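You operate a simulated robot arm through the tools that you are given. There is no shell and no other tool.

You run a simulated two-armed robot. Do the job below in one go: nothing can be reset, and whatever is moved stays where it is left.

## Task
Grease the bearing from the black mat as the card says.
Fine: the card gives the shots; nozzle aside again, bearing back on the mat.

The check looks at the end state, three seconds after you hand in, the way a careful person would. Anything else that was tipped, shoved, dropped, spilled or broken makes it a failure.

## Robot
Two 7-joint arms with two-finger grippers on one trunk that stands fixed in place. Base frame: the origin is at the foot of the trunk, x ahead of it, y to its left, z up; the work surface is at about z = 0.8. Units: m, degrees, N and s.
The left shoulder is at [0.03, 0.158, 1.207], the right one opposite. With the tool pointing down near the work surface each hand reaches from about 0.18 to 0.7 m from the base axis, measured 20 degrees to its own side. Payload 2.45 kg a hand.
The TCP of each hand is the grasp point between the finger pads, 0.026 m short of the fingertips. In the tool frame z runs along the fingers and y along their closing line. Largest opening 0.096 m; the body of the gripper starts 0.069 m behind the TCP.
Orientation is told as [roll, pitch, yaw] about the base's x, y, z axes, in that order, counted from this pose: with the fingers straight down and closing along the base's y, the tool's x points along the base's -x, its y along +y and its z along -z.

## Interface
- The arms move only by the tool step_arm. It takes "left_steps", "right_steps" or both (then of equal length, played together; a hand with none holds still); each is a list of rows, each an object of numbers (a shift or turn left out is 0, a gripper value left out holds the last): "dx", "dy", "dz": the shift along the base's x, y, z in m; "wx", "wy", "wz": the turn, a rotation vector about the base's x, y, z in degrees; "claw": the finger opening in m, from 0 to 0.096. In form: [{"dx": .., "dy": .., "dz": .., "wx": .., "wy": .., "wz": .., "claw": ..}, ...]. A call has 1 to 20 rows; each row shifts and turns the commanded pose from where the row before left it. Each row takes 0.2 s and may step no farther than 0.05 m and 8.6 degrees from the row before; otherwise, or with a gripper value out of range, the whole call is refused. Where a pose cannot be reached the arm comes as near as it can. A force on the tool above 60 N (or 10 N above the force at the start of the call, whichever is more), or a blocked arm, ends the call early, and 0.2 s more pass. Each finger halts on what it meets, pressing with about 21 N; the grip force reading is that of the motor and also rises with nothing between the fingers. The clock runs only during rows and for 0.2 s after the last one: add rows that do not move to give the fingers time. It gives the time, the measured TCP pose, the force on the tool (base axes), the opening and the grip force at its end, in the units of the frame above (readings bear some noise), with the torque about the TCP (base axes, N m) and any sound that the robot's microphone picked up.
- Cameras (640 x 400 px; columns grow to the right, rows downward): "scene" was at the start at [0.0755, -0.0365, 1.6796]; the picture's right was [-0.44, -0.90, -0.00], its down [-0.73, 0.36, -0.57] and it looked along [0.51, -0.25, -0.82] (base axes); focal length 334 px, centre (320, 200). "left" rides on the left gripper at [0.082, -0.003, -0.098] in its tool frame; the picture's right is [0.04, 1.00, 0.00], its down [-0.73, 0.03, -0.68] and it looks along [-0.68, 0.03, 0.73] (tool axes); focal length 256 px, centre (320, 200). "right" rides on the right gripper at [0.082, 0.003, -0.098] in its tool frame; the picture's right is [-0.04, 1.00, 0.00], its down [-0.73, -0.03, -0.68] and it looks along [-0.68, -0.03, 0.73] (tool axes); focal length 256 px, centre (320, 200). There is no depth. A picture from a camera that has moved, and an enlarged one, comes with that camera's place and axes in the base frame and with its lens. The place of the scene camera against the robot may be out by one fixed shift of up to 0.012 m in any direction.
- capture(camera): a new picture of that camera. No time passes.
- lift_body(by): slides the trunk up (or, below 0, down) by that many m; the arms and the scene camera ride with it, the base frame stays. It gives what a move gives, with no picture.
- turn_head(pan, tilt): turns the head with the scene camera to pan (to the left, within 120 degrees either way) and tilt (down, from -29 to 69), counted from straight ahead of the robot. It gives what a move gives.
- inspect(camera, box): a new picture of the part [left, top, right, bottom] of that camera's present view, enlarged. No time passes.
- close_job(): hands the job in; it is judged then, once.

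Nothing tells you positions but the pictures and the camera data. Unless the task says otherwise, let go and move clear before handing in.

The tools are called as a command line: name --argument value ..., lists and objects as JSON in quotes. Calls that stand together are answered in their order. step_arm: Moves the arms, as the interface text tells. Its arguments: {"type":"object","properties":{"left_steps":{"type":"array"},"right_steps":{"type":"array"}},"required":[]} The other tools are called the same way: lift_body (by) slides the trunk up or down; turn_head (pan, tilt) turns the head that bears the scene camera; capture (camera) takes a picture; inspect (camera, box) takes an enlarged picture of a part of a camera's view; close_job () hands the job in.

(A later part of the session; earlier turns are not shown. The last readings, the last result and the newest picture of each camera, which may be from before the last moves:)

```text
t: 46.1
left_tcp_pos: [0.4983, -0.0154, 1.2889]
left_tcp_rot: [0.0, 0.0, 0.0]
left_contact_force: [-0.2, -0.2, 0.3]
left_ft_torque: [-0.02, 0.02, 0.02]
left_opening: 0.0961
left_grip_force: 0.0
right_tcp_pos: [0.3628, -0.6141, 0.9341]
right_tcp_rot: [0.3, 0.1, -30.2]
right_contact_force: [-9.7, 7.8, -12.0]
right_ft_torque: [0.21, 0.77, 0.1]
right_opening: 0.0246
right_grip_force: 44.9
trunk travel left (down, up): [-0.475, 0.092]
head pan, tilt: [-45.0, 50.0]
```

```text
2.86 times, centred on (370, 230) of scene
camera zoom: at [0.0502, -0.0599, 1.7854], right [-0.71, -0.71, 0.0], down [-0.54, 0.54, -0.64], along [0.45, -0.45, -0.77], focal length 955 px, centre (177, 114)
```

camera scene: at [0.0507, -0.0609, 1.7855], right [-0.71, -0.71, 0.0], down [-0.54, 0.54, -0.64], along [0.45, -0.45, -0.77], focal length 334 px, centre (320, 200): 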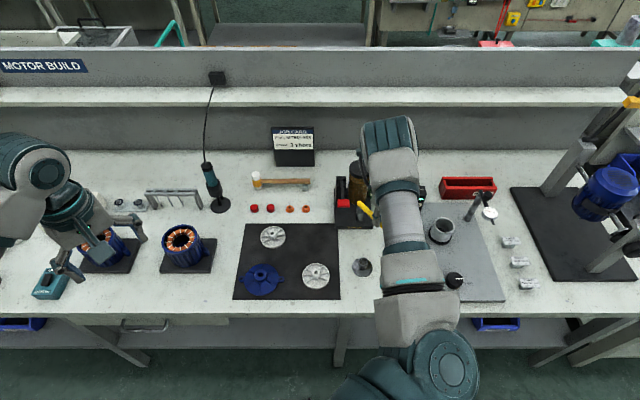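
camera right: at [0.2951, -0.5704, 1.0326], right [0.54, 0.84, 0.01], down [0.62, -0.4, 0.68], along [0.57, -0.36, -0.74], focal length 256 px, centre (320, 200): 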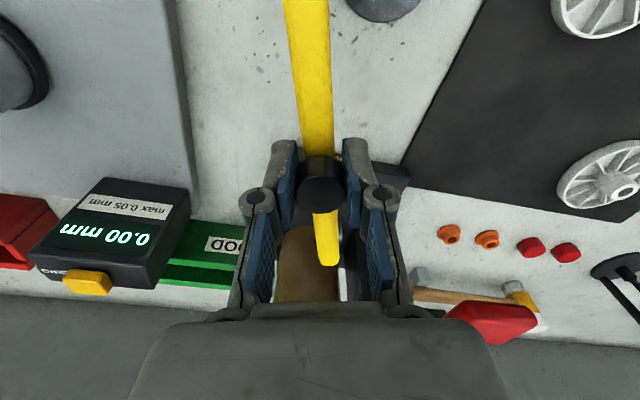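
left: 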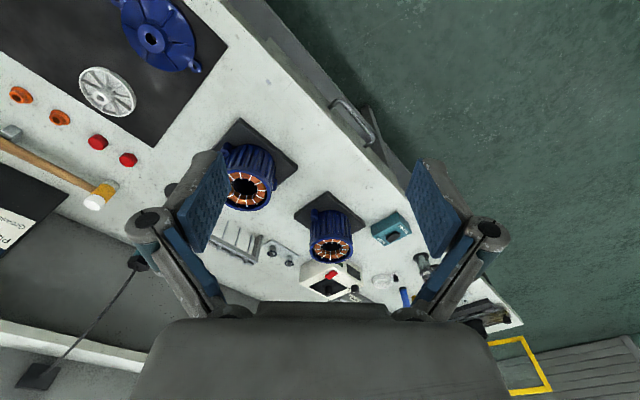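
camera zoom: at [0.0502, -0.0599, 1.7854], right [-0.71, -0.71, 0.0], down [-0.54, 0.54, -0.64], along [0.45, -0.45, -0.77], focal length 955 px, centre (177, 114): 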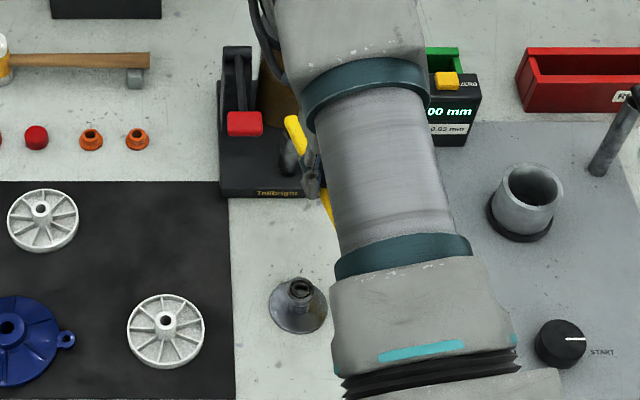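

The bar has moved about 40 degrees; a mild outward pull suggests the true radius is slightly larger than I assumed. The lever pad is near my left side (pad about 0.98 high), so I'll hold the yaw for the rest and shift the path slightly outward.

step_arm --right_steps '[{"dx": -0.0015, "dy": 0.0012, "dz": -0.001}, {"dx": 0.0036, "dy": 0.0066}, {"dx": 0.0042, "dy": 0.0063}, {}]'

capture --camera "right"

inspect --camera "scene" --box '[310, 160, 430, 300]'

```text
t: 47.1
left_tcp_pos: [0.5008, -0.0143, 1.2881]
left_tcp_rot: [-0.1, 0.0, 0.0]
left_contact_force: [0.2, 0.1, 0.7]
left_ft_torque: [0.0, 0.0, -0.02]
left_opening: 0.0961
left_grip_force: 0.1
right_tcp_pos: [0.3736, -0.6011, 0.9329]
right_tcp_rot: [0.2, -0.2, -30.0]
right_contact_force: [2.4, -3.8, 1.8]
right_ft_torque: [-0.3, -0.23, -0.23]
right_opening: 0.0246
right_grip_force: 45.1
trunk travel left (down, up): [-0.475, 0.092]
head pan, tilt: [-45.0, 50.0]
```

```text
taken
camera right: at [0.3044, -0.5567, 1.032], right [0.53, 0.84, 0.0], down [0.62, -0.39, 0.68], along [0.58, -0.36, -0.73], focal length 256 px, centre (320, 200)
```

right: 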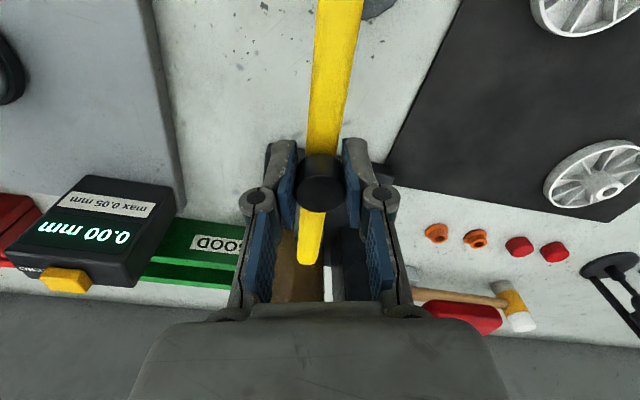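

```text
2.86 times, centred on (370, 230) of scene
camera zoom: at [0.0518, -0.0608, 1.7855], right [-0.71, -0.71, 0.0], down [-0.54, 0.54, -0.64], along [0.45, -0.45, -0.77], focal length 955 px, centre (177, 114)
```

zoom: 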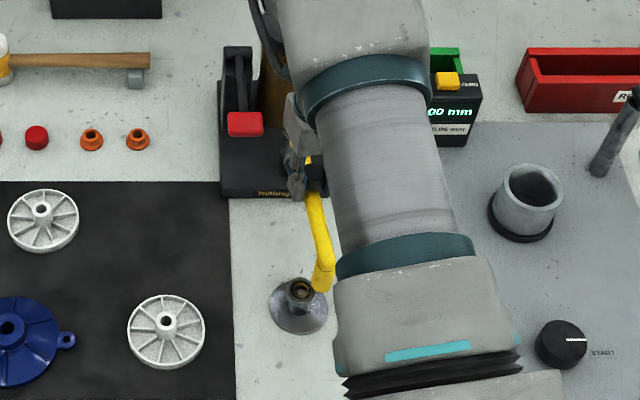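

The nozzle is now visible just right of the bearing in the scene view, about 25 mm short, or roughly 7.5 degrees more. I'll swing on in small steps.

step_arm --right_steps '[{"dx": 0.0026, "dy": 0.0029}, {"dx": 0.0026, "dy": 0.0028}, {}]'

inspect --camera "scene" --box '[335, 205, 405, 275]'

capture --camera "right"

```text
t: 48.0
left_tcp_pos: [0.4997, -0.015, 1.2888]
left_tcp_rot: [0.1, -0.1, 0.0]
left_contact_force: [-0.3, -0.1, 0.0]
left_ft_torque: [-0.02, -0.01, 0.02]
left_opening: 0.0959
left_grip_force: 0.1
right_tcp_pos: [0.3766, -0.5952, 0.9344]
right_tcp_rot: [0.4, -0.2, -30.2]
right_contact_force: [3.9, -10.9, 13.9]
right_ft_torque: [0.0, -0.33, -0.59]
right_opening: 0.0244
right_grip_force: 45.3
trunk travel left (down, up): [-0.475, 0.092]
head pan, tilt: [-45.0, 50.0]
```

```text
5.71 times, centred on (370, 240) of scene
camera zoom: at [0.0498, -0.0611, 1.7857], right [-0.71, -0.71, 0.0], down [-0.54, 0.54, -0.64], along [0.45, -0.45, -0.77], focal length 1910 px, centre (34, -29)
```

zoom: 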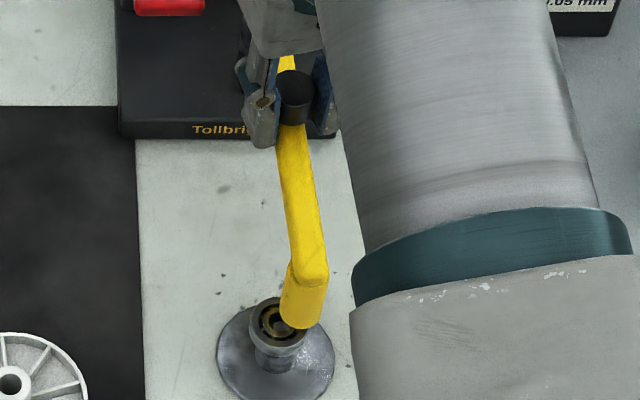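

```text
taken
camera right: at [0.3077, -0.5519, 1.0321], right [0.54, 0.84, 0.0], down [0.62, -0.4, 0.68], along [0.58, -0.36, -0.73], focal length 256 px, centre (320, 200)
```

right: 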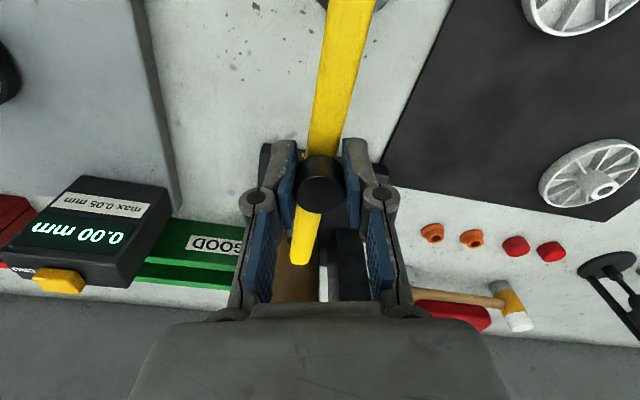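

About 4 degrees remain. I'll continue with small steps, letting the hand turn slightly with the bar.

step_arm --right_steps '[{"dx": 0.0024, "dy": 0.0026, "wz": -3}, {"dx": 0.0024, "dy": 0.0025, "wz": -3}, {}]'

inspect --camera "scene" --box '[335, 205, 405, 275]'

```text
t: 48.8
left_tcp_pos: [0.4984, -0.0171, 1.2889]
left_tcp_rot: [0.0, -0.3, -0.1]
left_contact_force: [0.5, 0.2, 0.2]
left_ft_torque: [0.0, 0.04, 0.01]
left_opening: 0.0956
left_grip_force: 0.1
right_tcp_pos: [0.3802, -0.5901, 0.9337]
right_tcp_rot: [0.2, -0.2, -36.2]
right_contact_force: [-3.1, -21.6, 24.4]
right_ft_torque: [-0.19, -0.03, 0.29]
right_opening: 0.0245
right_grip_force: 45.1
trunk travel left (down, up): [-0.475, 0.092]
head pan, tilt: [-45.0, 50.0]
```

```text
5.71 times, centred on (370, 240) of scene
camera zoom: at [0.047, -0.0639, 1.7857], right [-0.71, -0.71, 0.0], down [-0.54, 0.55, -0.64], along [0.45, -0.45, -0.77], focal length 1910 px, centre (34, -29)
```

zoom: 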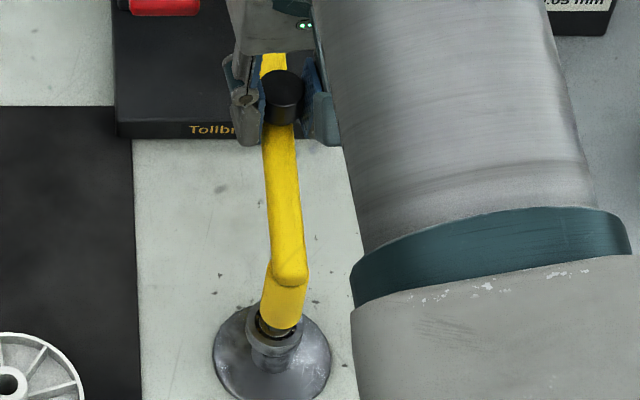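

The nozzle is now within about 4 mm of the bearing centre, but the force has built up to about 25 N up and 20 N sideways. I'll ease the hand slightly up and inward and see whether it's just strain in my grip.

step_arm --right_steps '[{"dx": 0.0006, "dy": -0.0006, "dz": 0.0015}, {}]'

capture --camera "scene"

capture --camera "right"

```text
t: 49.4
left_tcp_pos: [0.4982, -0.017, 1.2884]
left_tcp_rot: [0.0, -0.1, 0.0]
left_contact_force: [-0.6, 0.3, -0.4]
left_ft_torque: [-0.01, 0.03, 0.01]
left_opening: 0.0959
left_grip_force: 0.0
right_tcp_pos: [0.3794, -0.5912, 0.934]
right_tcp_rot: [0.2, 0.1, -36.2]
right_contact_force: [-6.8, -20.7, 11.5]
right_ft_torque: [-0.68, -0.47, 0.07]
right_opening: 0.0244
right_grip_force: 44.7
trunk travel left (down, up): [-0.475, 0.092]
head pan, tilt: [-45.0, 50.0]
```

```text
taken
camera scene: at [0.0475, -0.0666, 1.7854], right [-0.71, -0.71, 0.0], down [-0.54, 0.55, -0.64], along [0.45, -0.45, -0.77], focal length 334 px, centre (320, 200)
```

scene: 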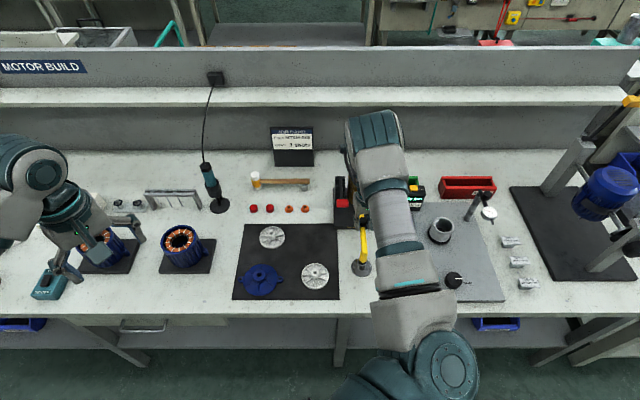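

```text
taken
camera right: at [0.3159, -0.5416, 1.032], right [0.62, 0.78, 0.0], down [0.57, -0.46, 0.68], along [0.53, -0.42, -0.73], focal length 256 px, centre (320, 200)
```

right: 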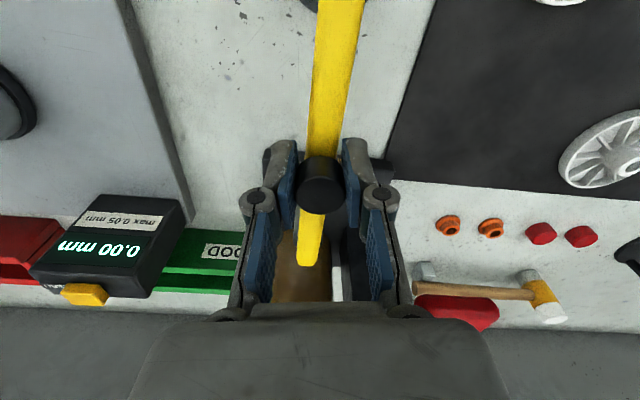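

The sideways push remains at about 20 N, so either the swing has met its stop or something is touching. I'll look closely at the lever pad, the hand and the nozzle.

inspect --camera "scene" --box '[325, 165, 405, 235]'

inspect --camera "scene" --box '[340, 245, 390, 280]'

inspect --camera "right" --box '[380, 230, 560, 350]'

```text
5.71 times, centred on (365, 200) of scene
camera zoom: at [0.0475, -0.0666, 1.7854], right [-0.71, -0.71, 0.0], down [-0.54, 0.55, -0.64], along [0.45, -0.45, -0.77], focal length 1910 px, centre (63, 200)
```

zoom: 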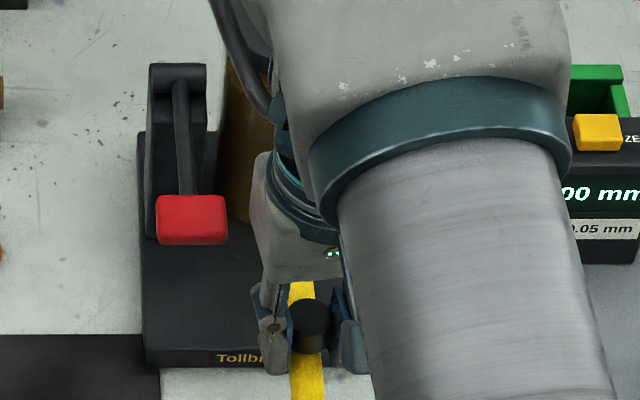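

```text
11.43 times, centred on (365, 262) of scene
camera zoom: at [0.0475, -0.0666, 1.7854], right [-0.71, -0.71, 0.0], down [-0.54, 0.55, -0.64], along [0.45, -0.45, -0.77], focal length 3821 px, centre (-194, -514)
```

zoom: 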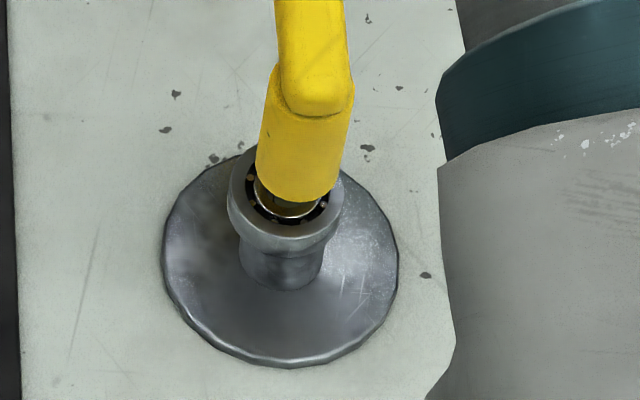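

```text
3.33 times, centred on (470, 290) of right
camera zoom: at [0.3159, -0.5416, 1.032], right [0.62, 0.78, 0.0], down [0.57, -0.46, 0.68], along [0.53, -0.42, -0.73], focal length 853 px, centre (-180, -100)
```

zoom: 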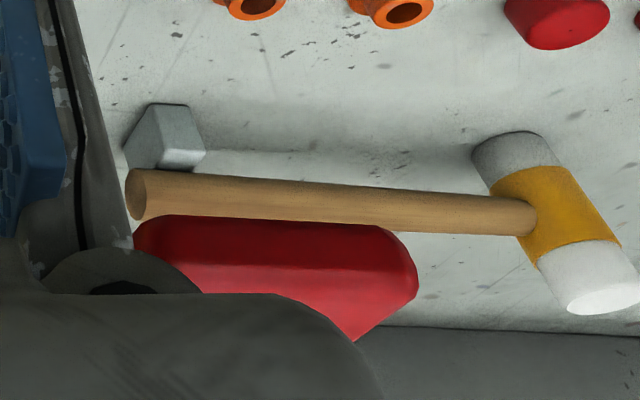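

The lever pad has clear space beside my hand and isn't being touched. The nozzle sits about 3.5 mm right of the bearing centre. I'll push a further 2 mm along the swing to see whether it moves or is against a stop.

step_arm --right_steps '[{"dx": 0.0012, "dy": 0.0014, "wz": -1}, {}]'

inspect --camera "scene" --box '[340, 245, 390, 280]'

```text
t: 50.0
left_tcp_pos: [0.4972, -0.0174, 1.2896]
left_tcp_rot: [0.1, -0.2, 0.1]
left_contact_force: [0.2, 0.4, -0.1]
left_ft_torque: [0.0, 0.0, -0.02]
left_opening: 0.0961
left_grip_force: 0.1
right_tcp_pos: [0.3796, -0.5912, 0.9332]
right_tcp_rot: [0.2, 0.1, -37.2]
right_contact_force: [-11.2, -25.2, 8.5]
right_ft_torque: [-0.21, 0.21, 0.28]
right_opening: 0.0242
right_grip_force: 45.0
trunk travel left (down, up): [-0.475, 0.092]
head pan, tilt: [-45.0, 50.0]
```

```text
11.43 times, centred on (365, 262) of scene
camera zoom: at [0.047, -0.0698, 1.7853], right [-0.71, -0.71, 0.0], down [-0.54, 0.55, -0.64], along [0.45, -0.45, -0.77], focal length 3821 px, centre (-194, -514)
```

zoom: 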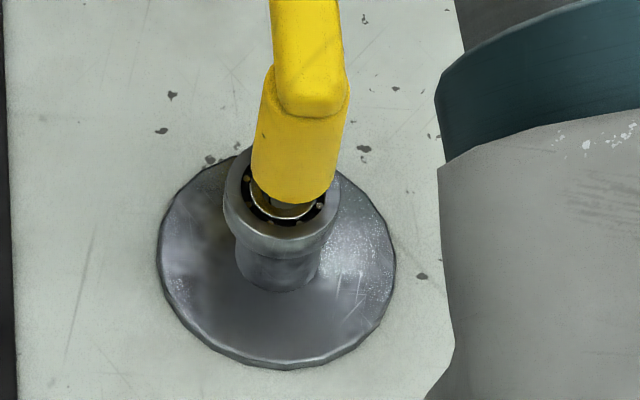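

The bar is against its stop: the hand doesn't move, the force just rises, and allowing for parallax the nozzle sits over the bearing to within about 2.5 mm. I'll take the strain out of the arm, then release the knob.

step_arm --right_steps '[{"dx": -0.0016, "dy": -0.0018}, {"dx": -0.0012, "dy": -0.0014}, {}]'

inspect --camera "scene" --box '[340, 245, 390, 280]'

```text
t: 50.8
left_tcp_pos: [0.4999, -0.0165, 1.2884]
left_tcp_rot: [0.1, 0.0, -0.1]
left_contact_force: [0.6, -0.4, 0.1]
left_ft_torque: [-0.01, 0.0, 0.02]
left_opening: 0.0962
left_grip_force: 0.0
right_tcp_pos: [0.3794, -0.5911, 0.9338]
right_tcp_rot: [0.4, 0.2, -37.3]
right_contact_force: [-7.0, -10.0, -8.0]
right_ft_torque: [-0.42, -0.16, 0.04]
right_opening: 0.0241
right_grip_force: 45.1
trunk travel left (down, up): [-0.475, 0.092]
head pan, tilt: [-45.0, 50.0]
```

```text
11.43 times, centred on (365, 262) of scene
camera zoom: at [0.0503, -0.0675, 1.7851], right [-0.71, -0.71, 0.0], down [-0.54, 0.55, -0.64], along [0.45, -0.45, -0.77], focal length 3821 px, centre (-194, -514)
```

zoom: 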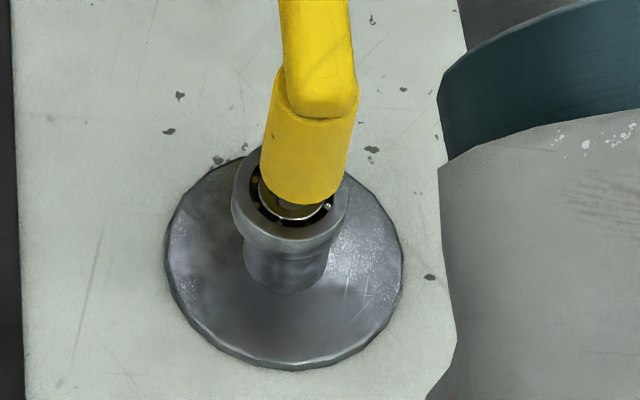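

Half the strain is gone. I'll back off slightly more, then open the fingers.

step_arm --right_steps '[{"dx": -0.0009, "dy": -0.001, "dz": -0.0006}, {}, {"claw": 0.03}, {"claw": 0.038}, {"claw": 0.046}, {}, {}]'

inspect --camera "scene" --box '[340, 245, 390, 280]'

capture --camera "right"

```text
t: 52.4
left_tcp_pos: [0.5002, -0.0136, 1.2875]
left_tcp_rot: [0.0, -0.1, 0.0]
left_contact_force: [0.1, 0.0, -0.4]
left_ft_torque: [-0.01, 0.0, -0.01]
left_opening: 0.0963
left_grip_force: 0.0
right_tcp_pos: [0.3788, -0.5929, 0.9345]
right_tcp_rot: [0.2, -0.1, -37.2]
right_contact_force: [-0.4, -0.4, 0.8]
right_ft_torque: [0.02, -0.03, 0.02]
right_opening: 0.046
right_grip_force: 0.1
trunk travel left (down, up): [-0.475, 0.092]
head pan, tilt: [-45.0, 50.0]
```

```text
11.43 times, centred on (365, 262) of scene
camera zoom: at [0.0511, -0.06, 1.7855], right [-0.71, -0.71, 0.0], down [-0.54, 0.54, -0.64], along [0.45, -0.45, -0.77], focal length 3821 px, centre (-194, -514)
```

zoom: 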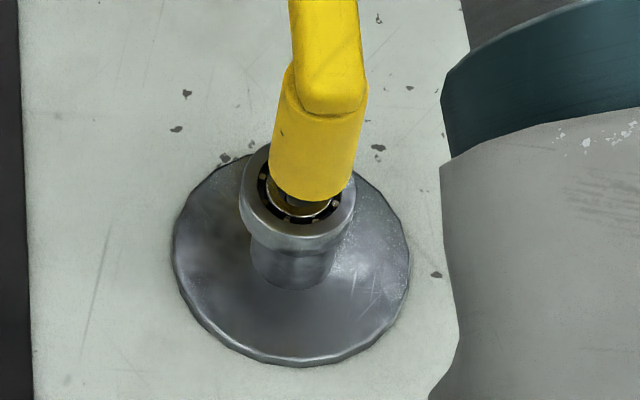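

```text
taken
camera right: at [0.3167, -0.5407, 1.0328], right [0.64, 0.77, 0.0], down [0.57, -0.47, 0.68], along [0.53, -0.43, -0.73], focal length 256 px, centre (320, 200)
```

right: 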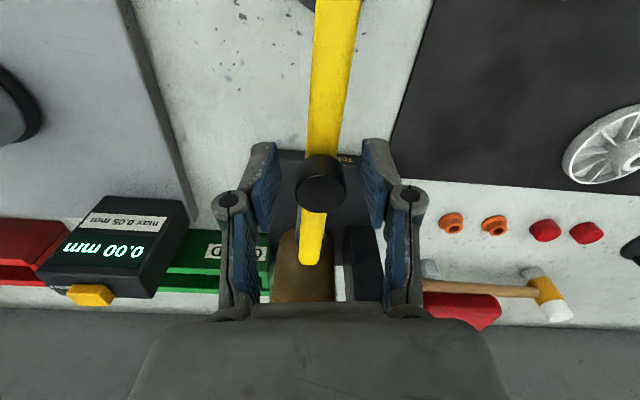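

The knob is released and the bar stays at its stop over the bearing. I'll lift off the knob, close the fingers and line up above the red lever pad at about [0.452, -0.570, 0.98].

step_arm --right_steps '[{"dz": 0.03}, {"dz": 0.04}, {"dz": 0.04}, {"claw": 0.02}, {"claw": 0.0}, {}, {}]'

capture --camera "right"

capture --camera "scene"

```text
t: 54.0
left_tcp_pos: [0.5001, -0.0159, 1.2877]
left_tcp_rot: [0.0, -0.1, 0.1]
left_contact_force: [0.4, -0.4, 0.0]
left_ft_torque: [-0.02, 0.02, 0.0]
left_opening: 0.096
left_grip_force: 0.0
right_tcp_pos: [0.3795, -0.5931, 0.9919]
right_tcp_rot: [0.6, -0.1, -37.1]
right_contact_force: [0.9, -0.8, -0.5]
right_ft_torque: [0.0, -0.02, 0.05]
right_opening: 0.0
right_grip_force: 21.1
right hand out of reach, approached as far as the arm can: row 2, 3
trunk travel left (down, up): [-0.475, 0.092]
head pan, tilt: [-45.0, 50.0]
```

```text
taken
camera right: at [0.3157, -0.5422, 1.091], right [0.64, 0.77, 0.01], down [0.56, -0.47, 0.68], along [0.53, -0.43, -0.73], focal length 256 px, centre (320, 200)
```

right: 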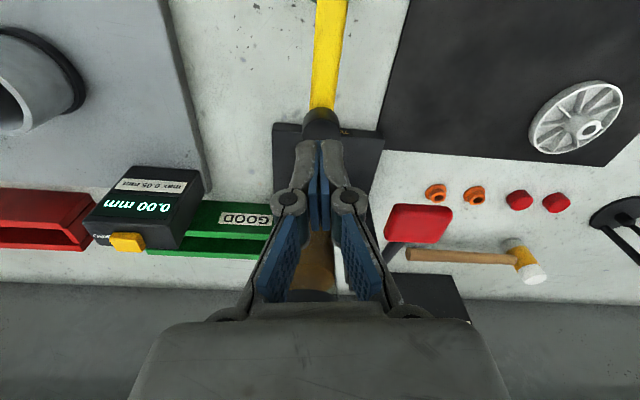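

```text
taken
camera scene: at [0.0512, -0.0598, 1.7855], right [-0.71, -0.71, 0.0], down [-0.54, 0.54, -0.64], along [0.45, -0.45, -0.77], focal length 334 px, centre (320, 200)
```

scene: 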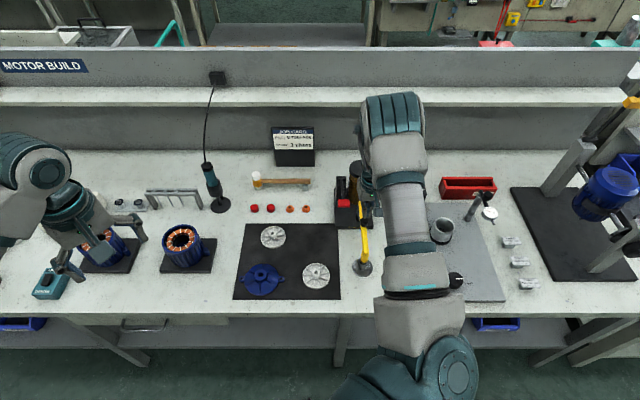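

In this folded posture the wrist can't rise further with the tool straight down. Leaning the hand toward the robot relieves that and suits the lever too, so I'll lean 24 degrees and then lift.

step_arm --right_steps '[{"wx": -4.81, "wy": -6.39}, {"wx": -4.81, "wy": -6.39}, {"wx": -4.81, "wy": -6.39}, {"dz": 0.02}, {"dz": 0.02}, {}]'

capture --camera "right"

capture --camera "scene"

```text
t: 55.4
left_tcp_pos: [0.4991, -0.014, 1.2876]
left_tcp_rot: [-0.1, -0.1, 0.0]
left_contact_force: [0.7, -0.1, 0.2]
left_ft_torque: [-0.04, -0.01, -0.05]
left_opening: 0.0957
left_grip_force: 0.2
right_tcp_pos: [0.3777, -0.5925, 1.0343]
right_tcp_rot: [0.4, -24.2, -37.1]
right_contact_force: [0.4, -0.5, -0.8]
right_ft_torque: [0.0, 0.03, -0.01]
right_opening: 0.0
right_grip_force: 20.6
trunk travel left (down, up): [-0.475, 0.092]
head pan, tilt: [-45.0, 50.0]
```

```text
taken
camera right: at [0.2887, -0.5213, 1.0909], right [0.63, 0.78, 0.02], down [0.29, -0.26, 0.92], along [0.72, -0.57, -0.39], focal length 256 px, centre (320, 200)
```

right: 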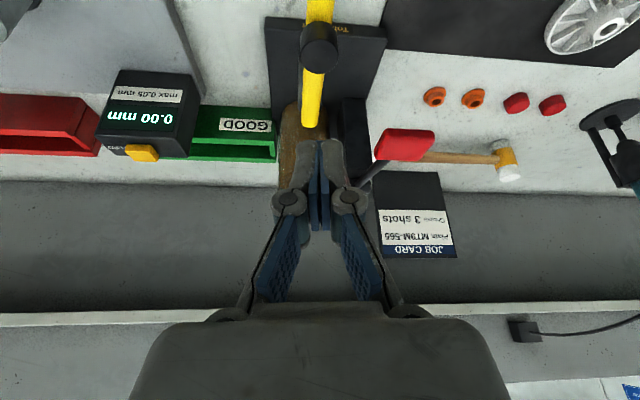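

```text
taken
camera scene: at [0.05, -0.0566, 1.7856], right [-0.71, -0.71, 0.0], down [-0.54, 0.54, -0.64], along [0.45, -0.45, -0.77], focal length 334 px, centre (320, 200)
```

scene: 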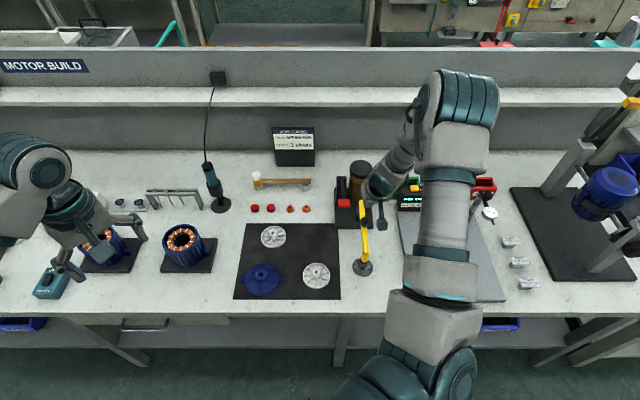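

Leaning fixed it: the hand is at z = 1.034 and the pad top is about [0.449, -0.569, 0.987]. I'll move over the pad with the closed fingertips just above it.

step_arm --right_steps '[{"dz": 0.02}, {"dx": 0.024, "dy": 0.008}, {"dx": 0.024, "dy": 0.008}, {"dx": 0.0237, "dy": 0.0076}, {}]'

capture --camera "right"

inspect --camera "scene" --box '[315, 160, 405, 290]'

```text
t: 56.5
left_tcp_pos: [0.5004, -0.015, 1.2881]
left_tcp_rot: [0.0, -0.1, 0.0]
left_contact_force: [-0.3, -0.2, -0.8]
left_ft_torque: [-0.01, -0.03, -0.03]
left_opening: 0.0957
left_grip_force: 0.1
right_tcp_pos: [0.4349, -0.5813, 1.0549]
right_tcp_rot: [-0.2, -25.3, -37.1]
right_contact_force: [0.3, 0.3, -0.7]
right_ft_torque: [-0.01, 0.02, 0.01]
right_opening: 0.0
right_grip_force: 21.2
right hand out of reach, approached as far as the arm can: row 2, 3, 4
trunk travel left (down, up): [-0.475, 0.092]
head pan, tilt: [-45.0, 50.0]
```

```text
taken
camera right: at [0.3452, -0.5085, 1.1094], right [0.63, 0.77, 0.01], down [0.28, -0.25, 0.93], along [0.72, -0.58, -0.37], focal length 256 px, centre (320, 200)
```

right: 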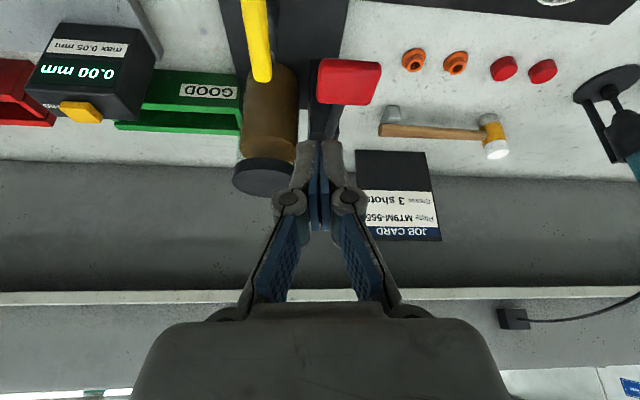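

```text
3.08 times, centred on (360, 225) of scene
camera zoom: at [0.0517, -0.0599, 1.7855], right [-0.71, -0.71, 0.0], down [-0.54, 0.54, -0.64], along [0.45, -0.45, -0.77], focal length 1029 px, centre (197, 123)
```

zoom: 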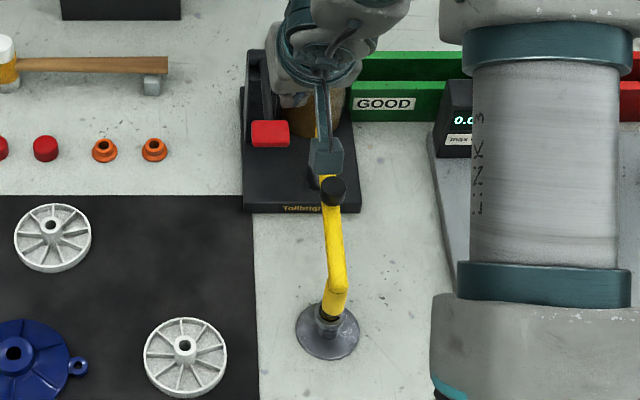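

The arm stopped a little short: the fingertips are about 19 mm right of the pad centre and well above it. I'll drop slightly and shift left to centre on the pad.

step_arm --right_steps '[{"dz": -0.012}, {"dx": 0.006, "dy": 0.006}, {"dx": 0.007, "dy": 0.007}, {}]'

capture --camera "right"

inspect --camera "scene" --box '[315, 160, 405, 290]'

```text
t: 57.5
left_tcp_pos: [0.4994, -0.0155, 1.2877]
left_tcp_rot: [-0.1, -0.1, 0.0]
left_contact_force: [-0.1, -0.8, 0.5]
left_ft_torque: [0.0, 0.01, -0.03]
left_opening: 0.0962
left_grip_force: 0.2
right_tcp_pos: [0.446, -0.5668, 1.0437]
right_tcp_rot: [0.3, -24.0, -37.1]
right_contact_force: [-0.1, 1.0, -0.7]
right_ft_torque: [-0.01, 0.01, 0.02]
right_opening: 0.0002
right_grip_force: 20.7
trunk travel left (down, up): [-0.475, 0.092]
head pan, tilt: [-45.0, 50.0]
```

```text
taken
camera right: at [0.3575, -0.4961, 1.1009], right [0.63, 0.78, 0.02], down [0.29, -0.26, 0.92], along [0.72, -0.57, -0.39], focal length 256 px, centre (320, 200)
```

right: 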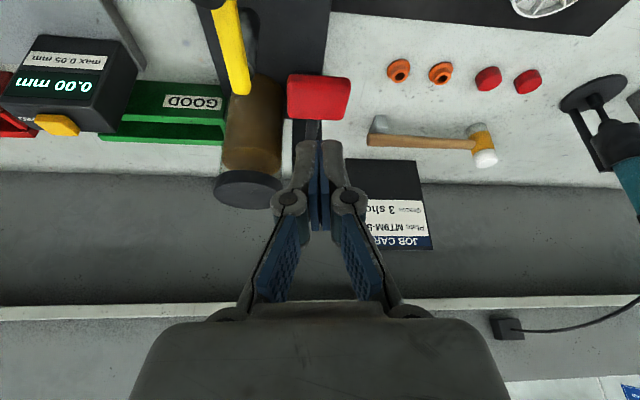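

```text
3.08 times, centred on (360, 225) of scene
camera zoom: at [0.0504, -0.0587, 1.7856], right [-0.71, -0.71, 0.0], down [-0.54, 0.54, -0.64], along [0.45, -0.45, -0.77], focal length 1029 px, centre (197, 123)
```

zoom: 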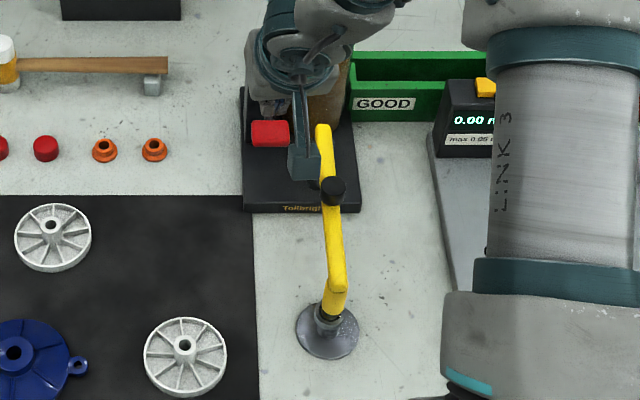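

The fingertips are centred over the red pad. I'll press down in steps, watching force and sound, to find where a shot happens.

step_arm --right_steps '[{"dz": -0.012}, {"dz": -0.012}, {"dz": -0.01}, {}]'

inspect --camera "scene" --box '[315, 160, 405, 290]'

```text
t: 58.5
left_tcp_pos: [0.4976, -0.0153, 1.2881]
left_tcp_rot: [0.0, -0.2, 0.0]
left_contact_force: [-0.9, 0.1, 0.3]
left_ft_torque: [0.02, 0.0, -0.01]
left_opening: 0.0959
left_grip_force: 0.0
right_tcp_pos: [0.4472, -0.5676, 1.0102]
right_tcp_rot: [0.3, -24.1, -37.1]
right_contact_force: [-0.6, -0.5, 1.4]
right_ft_torque: [-0.01, 0.04, -0.01]
right_opening: 0.0002
right_grip_force: 28.5
trunk travel left (down, up): [-0.475, 0.092]
head pan, tilt: [-45.0, 50.0]
```

```text
3.08 times, centred on (360, 225) of scene
camera zoom: at [0.0505, -0.0593, 1.7856], right [-0.71, -0.71, 0.0], down [-0.54, 0.54, -0.64], along [0.45, -0.45, -0.77], focal length 1029 px, centre (197, 123)
```

zoom: 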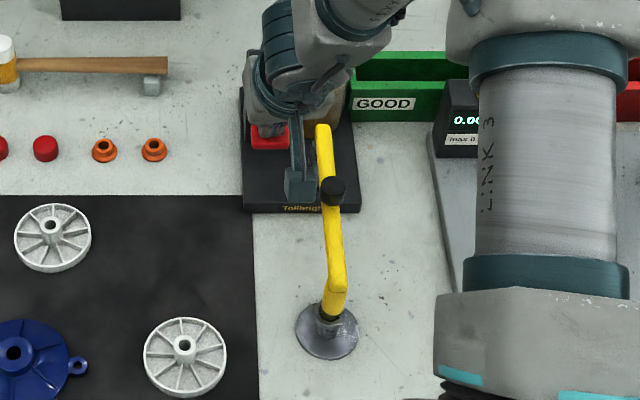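

I'm at light contact with the pad. I'll press further in small increments.

step_arm --right_steps '[{"dz": -0.005}, {"dz": -0.005}, {}]'

step_arm --right_steps '[{"dz": -0.005}, {"dz": -0.005}, {}]'

inspect --camera "scene" --box '[315, 160, 405, 290]'

capture --camera "right"

```text
t: 59.4
left_tcp_pos: [0.4995, -0.0156, 1.2899]
left_tcp_rot: [0.1, 0.0, 0.1]
left_contact_force: [-0.9, 0.7, -0.8]
left_ft_torque: [0.01, -0.01, -0.01]
left_opening: 0.0962
left_grip_force: 0.1
right_tcp_pos: [0.4486, -0.5684, 1.0007]
right_tcp_rot: [0.3, -23.9, -37.2]
right_contact_force: [-0.5, 0.2, 1.3]
right_ft_torque: [-0.04, 0.01, 0.01]
right_opening: 0.0002
right_grip_force: 28.4
trunk travel left (down, up): [-0.475, 0.092]
head pan, tilt: [-45.0, 50.0]
```

```text
t: 60.1
left_tcp_pos: [0.4996, -0.0147, 1.2879]
left_tcp_rot: [0.0, -0.2, 0.0]
left_contact_force: [0.2, 0.5, -1.0]
left_ft_torque: [0.01, -0.02, 0.02]
left_opening: 0.0959
left_grip_force: 0.2
right_tcp_pos: [0.4474, -0.5671, 0.9888]
right_tcp_rot: [0.2, -24.1, -37.1]
right_contact_force: [0.4, 1.9, 2.8]
right_ft_torque: [-0.01, 0.06, 0.0]
right_opening: 0.0
right_grip_force: 28.8
trunk travel left (down, up): [-0.475, 0.092]
head pan, tilt: [-45.0, 50.0]
```

```text
3.08 times, centred on (360, 225) of scene
camera zoom: at [0.0501, -0.0584, 1.7856], right [-0.71, -0.71, 0.0], down [-0.54, 0.54, -0.64], along [0.45, -0.45, -0.77], focal length 1029 px, centre (197, 123)
```

zoom: 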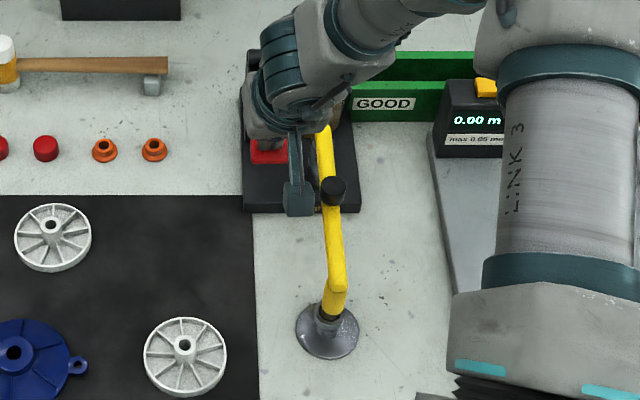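

```text
taken
camera right: at [0.3582, -0.4965, 1.0465], right [0.63, 0.78, 0.02], down [0.29, -0.26, 0.92], along [0.72, -0.57, -0.39], focal length 256 px, centre (320, 200)
```

right: 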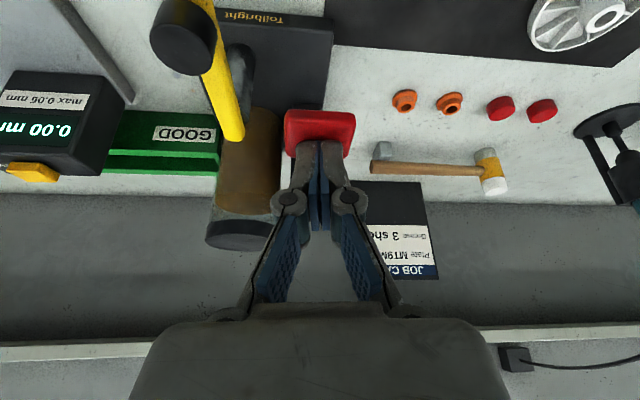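

The lever spring is light (about 3 N) and the pad is following my fingertips. No sound yet; I'll keep going.

step_arm --right_steps '[{"dz": -0.005}, {"dz": -0.005}, {}]'

step_arm --right_steps '[{"dz": -0.004}, {"dz": -0.004}, {}]'

inspect --camera "scene" --box '[315, 160, 405, 290]'

inspect --camera "right" --box '[140, 0, 400, 200]'

```text
t: 61.0
left_tcp_pos: [0.4996, -0.0145, 1.2893]
left_tcp_rot: [-0.1, -0.2, 0.0]
left_contact_force: [-0.7, 0.4, -0.3]
left_ft_torque: [0.02, -0.01, 0.02]
left_opening: 0.0961
left_grip_force: 0.0
right_tcp_pos: [0.4468, -0.567, 0.981]
right_tcp_rot: [0.3, -24.0, -37.2]
right_contact_force: [-0.6, 0.9, 3.1]
right_ft_torque: [0.01, 0.0, 0.03]
right_opening: 0.0
right_grip_force: 28.2
trunk travel left (down, up): [-0.475, 0.092]
head pan, tilt: [-45.0, 50.0]
```

```text
t: 61.8
left_tcp_pos: [0.4993, -0.014, 1.2886]
left_tcp_rot: [-0.1, -0.1, -0.1]
left_contact_force: [1.4, 0.7, 0.1]
left_ft_torque: [-0.03, 0.0, -0.01]
left_opening: 0.0958
left_grip_force: 0.1
right_tcp_pos: [0.4469, -0.5667, 0.9715]
right_tcp_rot: [0.2, -24.1, -37.2]
right_contact_force: [-0.5, 0.7, 3.0]
right_ft_torque: [0.02, 0.01, -0.03]
right_opening: 0.0
right_grip_force: 28.8
trunk travel left (down, up): [-0.475, 0.092]
head pan, tilt: [-45.0, 50.0]
```

```text
3.08 times, centred on (360, 225) of scene
camera zoom: at [0.0499, -0.0586, 1.7856], right [-0.71, -0.71, 0.0], down [-0.54, 0.54, -0.64], along [0.45, -0.45, -0.77], focal length 1029 px, centre (197, 123)
```

zoom: 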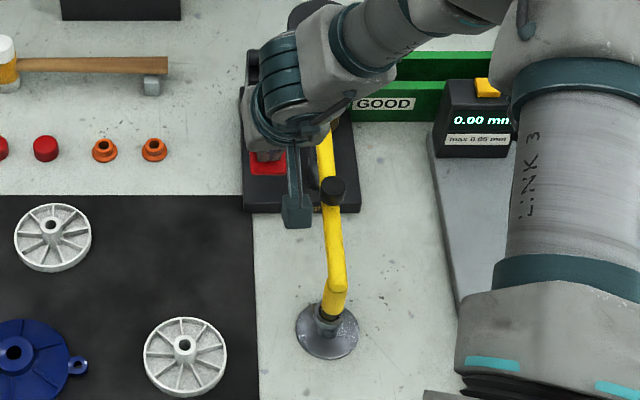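

```text
2.00 times, centred on (270, 100) of right
camera zoom: at [0.3581, -0.4965, 1.0283], right [0.63, 0.78, 0.02], down [0.29, -0.26, 0.92], along [0.72, -0.57, -0.39], focal length 512 px, centre (420, 400)
```

zoom: 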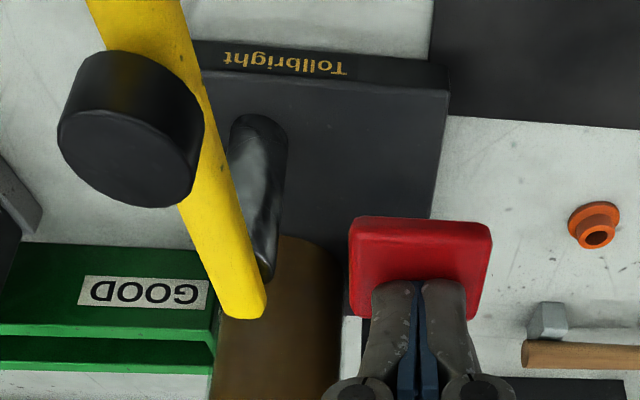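

Still about 3 N and the pad is moving down smoothly with no sound. I'll continue in small steps.

step_arm --right_steps '[{"dz": -0.004}, {"dz": -0.004}, {}]'

step_arm --right_steps '[{"dz": -0.004}, {"dz": -0.004}, {}]'

inspect --camera "right" --box '[140, 0, 400, 200]'

```text
t: 62.5
left_tcp_pos: [0.4991, -0.0154, 1.2873]
left_tcp_rot: [0.0, -0.2, 0.0]
left_contact_force: [-0.1, -0.1, -0.7]
left_ft_torque: [-0.01, -0.01, -0.04]
left_opening: 0.096
left_grip_force: 0.0
right_tcp_pos: [0.4479, -0.5674, 0.9633]
right_tcp_rot: [0.3, -23.9, -37.2]
right_contact_force: [-0.2, -1.2, 3.5]
right_ft_torque: [-0.02, 0.02, 0.02]
right_opening: 0.0
right_grip_force: 29.0
trunk travel left (down, up): [-0.475, 0.092]
head pan, tilt: [-45.0, 50.0]
```

```text
t: 63.4
left_tcp_pos: [0.4954, -0.0112, 1.2901]
left_tcp_rot: [-0.1, -0.2, -0.1]
left_contact_force: [-0.3, -0.1, -0.3]
left_ft_torque: [0.01, 0.01, -0.04]
left_opening: 0.096
left_grip_force: 0.0
right_tcp_pos: [0.4474, -0.5655, 0.9608]
right_tcp_rot: [0.2, -24.7, -37.2]
right_contact_force: [-2.7, -10.8, 48.7]
right_ft_torque: [-0.38, 0.23, 0.03]
right_opening: 0.0057
right_grip_force: 27.9
trunk travel left (down, up): [-0.475, 0.092]
head pan, tilt: [-45.0, 50.0]
```

```text
2.00 times, centred on (270, 100) of right
camera zoom: at [0.3571, -0.4943, 1.0167], right [0.63, 0.78, 0.02], down [0.29, -0.26, 0.92], along [0.72, -0.58, -0.39], focal length 512 px, centre (420, 400)
```

zoom: 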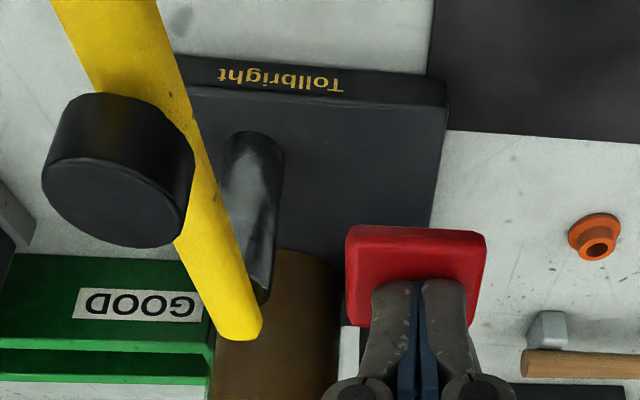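

The force jumped to 49 N, so the lever is at the bottom of its stroke. I'll check the bearing for grease, then release the lever fully.

inspect --camera "scene" --box '[340, 245, 390, 280]'

step_arm --right_steps '[{"dz": 0.008}, {"dz": 0.015}, {"dz": 0.02}, {"dz": 0.02}, {}]'

inspect --camera "scene" --box '[340, 245, 390, 280]'

inspect --camera "scene" --box '[315, 160, 405, 290]'

```text
11.43 times, centred on (365, 262) of scene
camera zoom: at [0.0415, -0.0509, 1.7867], right [-0.71, -0.71, 0.0], down [-0.54, 0.54, -0.64], along [0.46, -0.46, -0.76], focal length 3821 px, centre (-194, -514)
```

zoom: 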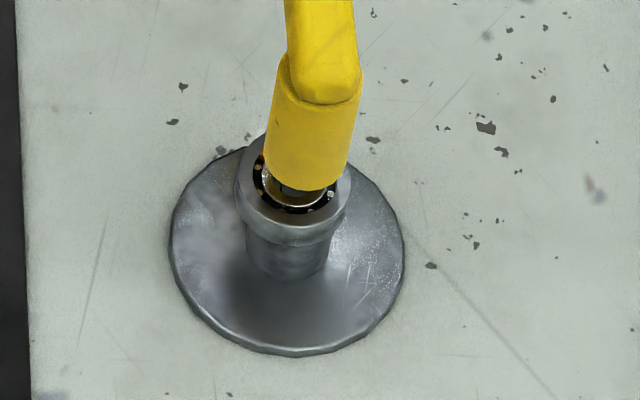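

```text
t: 64.5
left_tcp_pos: [0.4998, -0.0142, 1.288]
left_tcp_rot: [0.0, 0.0, 0.1]
left_contact_force: [-0.2, -0.3, 0.3]
left_ft_torque: [0.02, 0.03, 0.04]
left_opening: 0.096
left_grip_force: 0.0
right_tcp_pos: [0.4479, -0.5672, 1.0172]
right_tcp_rot: [0.3, -24.0, -37.2]
right_contact_force: [0.7, -1.0, -0.6]
right_ft_torque: [0.02, 0.01, -0.01]
right_opening: 0.0
right_grip_force: 28.6
trunk travel left (down, up): [-0.475, 0.092]
head pan, tilt: [-45.0, 50.0]
```

```text
11.43 times, centred on (365, 262) of scene
camera zoom: at [0.0511, -0.0578, 1.7855], right [-0.71, -0.71, 0.0], down [-0.54, 0.54, -0.64], along [0.45, -0.45, -0.77], focal length 3821 px, centre (-194, -514)
```

zoom: 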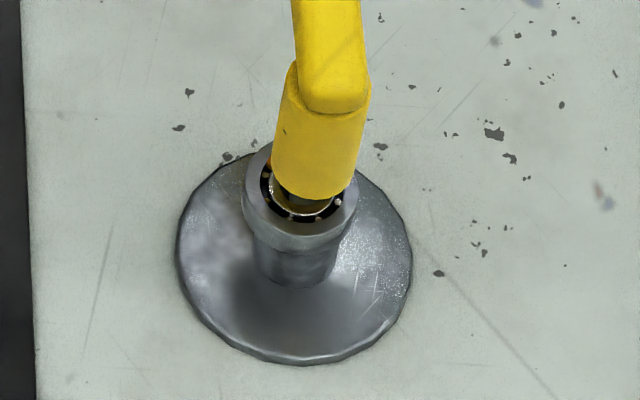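

```text
3.08 times, centred on (360, 225) of scene
camera zoom: at [0.0511, -0.0578, 1.7855], right [-0.71, -0.71, 0.0], down [-0.54, 0.54, -0.64], along [0.45, -0.45, -0.77], focal length 1029 px, centre (197, 123)
```

zoom: 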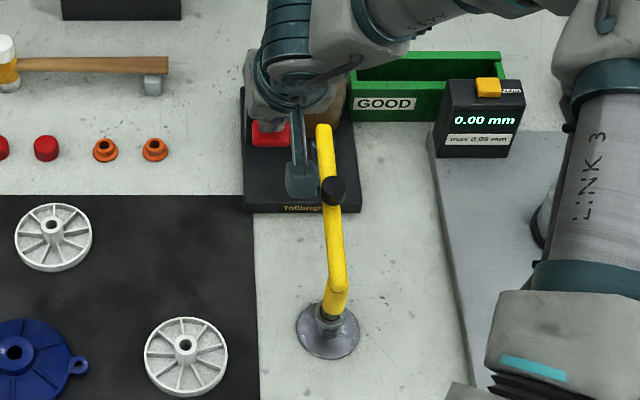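

No grease is visible from this angle. I'll zoom in tightly on the bearing under the nozzle and check the lever position.

inspect --camera "scene" --box '[358, 258, 374, 270]'

capture --camera "right"

```text
16.00 times, centred on (366, 264) of scene
camera zoom: at [0.0511, -0.0578, 1.7855], right [-0.71, -0.71, 0.0], down [-0.54, 0.54, -0.64], along [0.45, -0.45, -0.77], focal length 5349 px, centre (-416, -824)
```

zoom: 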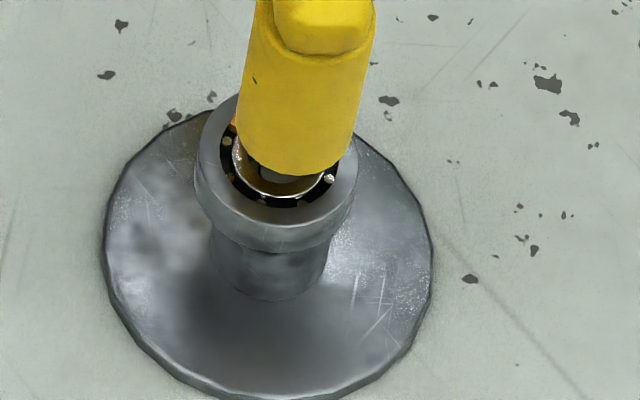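

```text
taken
camera right: at [0.3585, -0.4957, 1.0754], right [0.63, 0.78, 0.02], down [0.29, -0.26, 0.92], along [0.72, -0.57, -0.4], focal length 256 px, centre (320, 200)
```

right: 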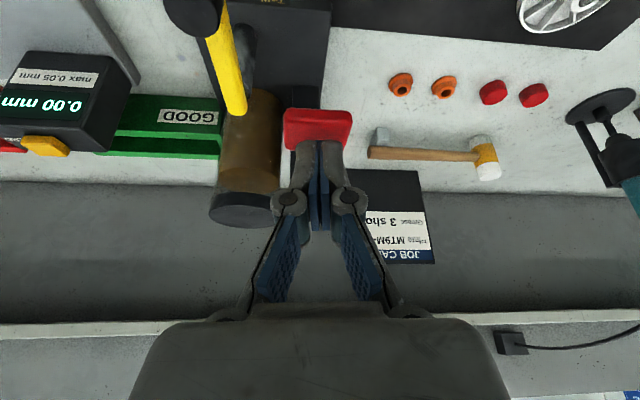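

I can't tell whether that stroke delivered a shot. I'll back the right hand off to the left of the seat and look with the wrist camera at the gap between nozzle and bearing.

step_arm --right_steps '[{"dz": 0.012}, {"dx": -0.029, "dy": 0.0245}, {"dx": -0.029, "dy": 0.0245}, {"dx": -0.029, "dy": 0.0245}, {"dx": -0.029, "dy": 0.0245}, {}]'

capture --camera "right"

capture --camera "scene"

```text
t: 66.0
left_tcp_pos: [0.4997, -0.0158, 1.288]
left_tcp_rot: [0.0, 0.0, 0.0]
left_contact_force: [0.2, 0.9, 0.5]
left_ft_torque: [-0.03, 0.02, -0.01]
left_opening: 0.096
left_grip_force: 0.1
right_tcp_pos: [0.3301, -0.4702, 1.0304]
right_tcp_rot: [0.3, -24.0, -37.2]
right_contact_force: [-0.6, 0.8, 0.0]
right_ft_torque: [-0.03, 0.01, -0.04]
right_opening: 0.0
right_grip_force: 28.3
trunk travel left (down, up): [-0.475, 0.092]
head pan, tilt: [-45.0, 50.0]
```

```text
taken
camera right: at [0.2419, -0.3983, 1.0865], right [0.63, 0.78, 0.02], down [0.29, -0.26, 0.92], along [0.72, -0.57, -0.4], focal length 256 px, centre (320, 200)
```

right: 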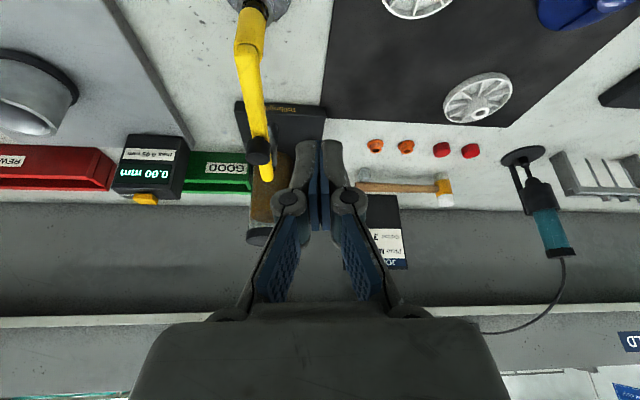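

```text
taken
camera scene: at [0.0497, -0.0596, 1.7856], right [-0.71, -0.71, 0.0], down [-0.54, 0.54, -0.64], along [0.45, -0.45, -0.77], focal length 334 px, centre (320, 200)
```

scene: 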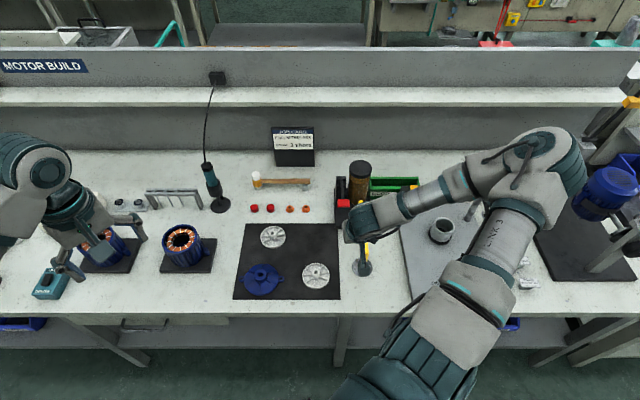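

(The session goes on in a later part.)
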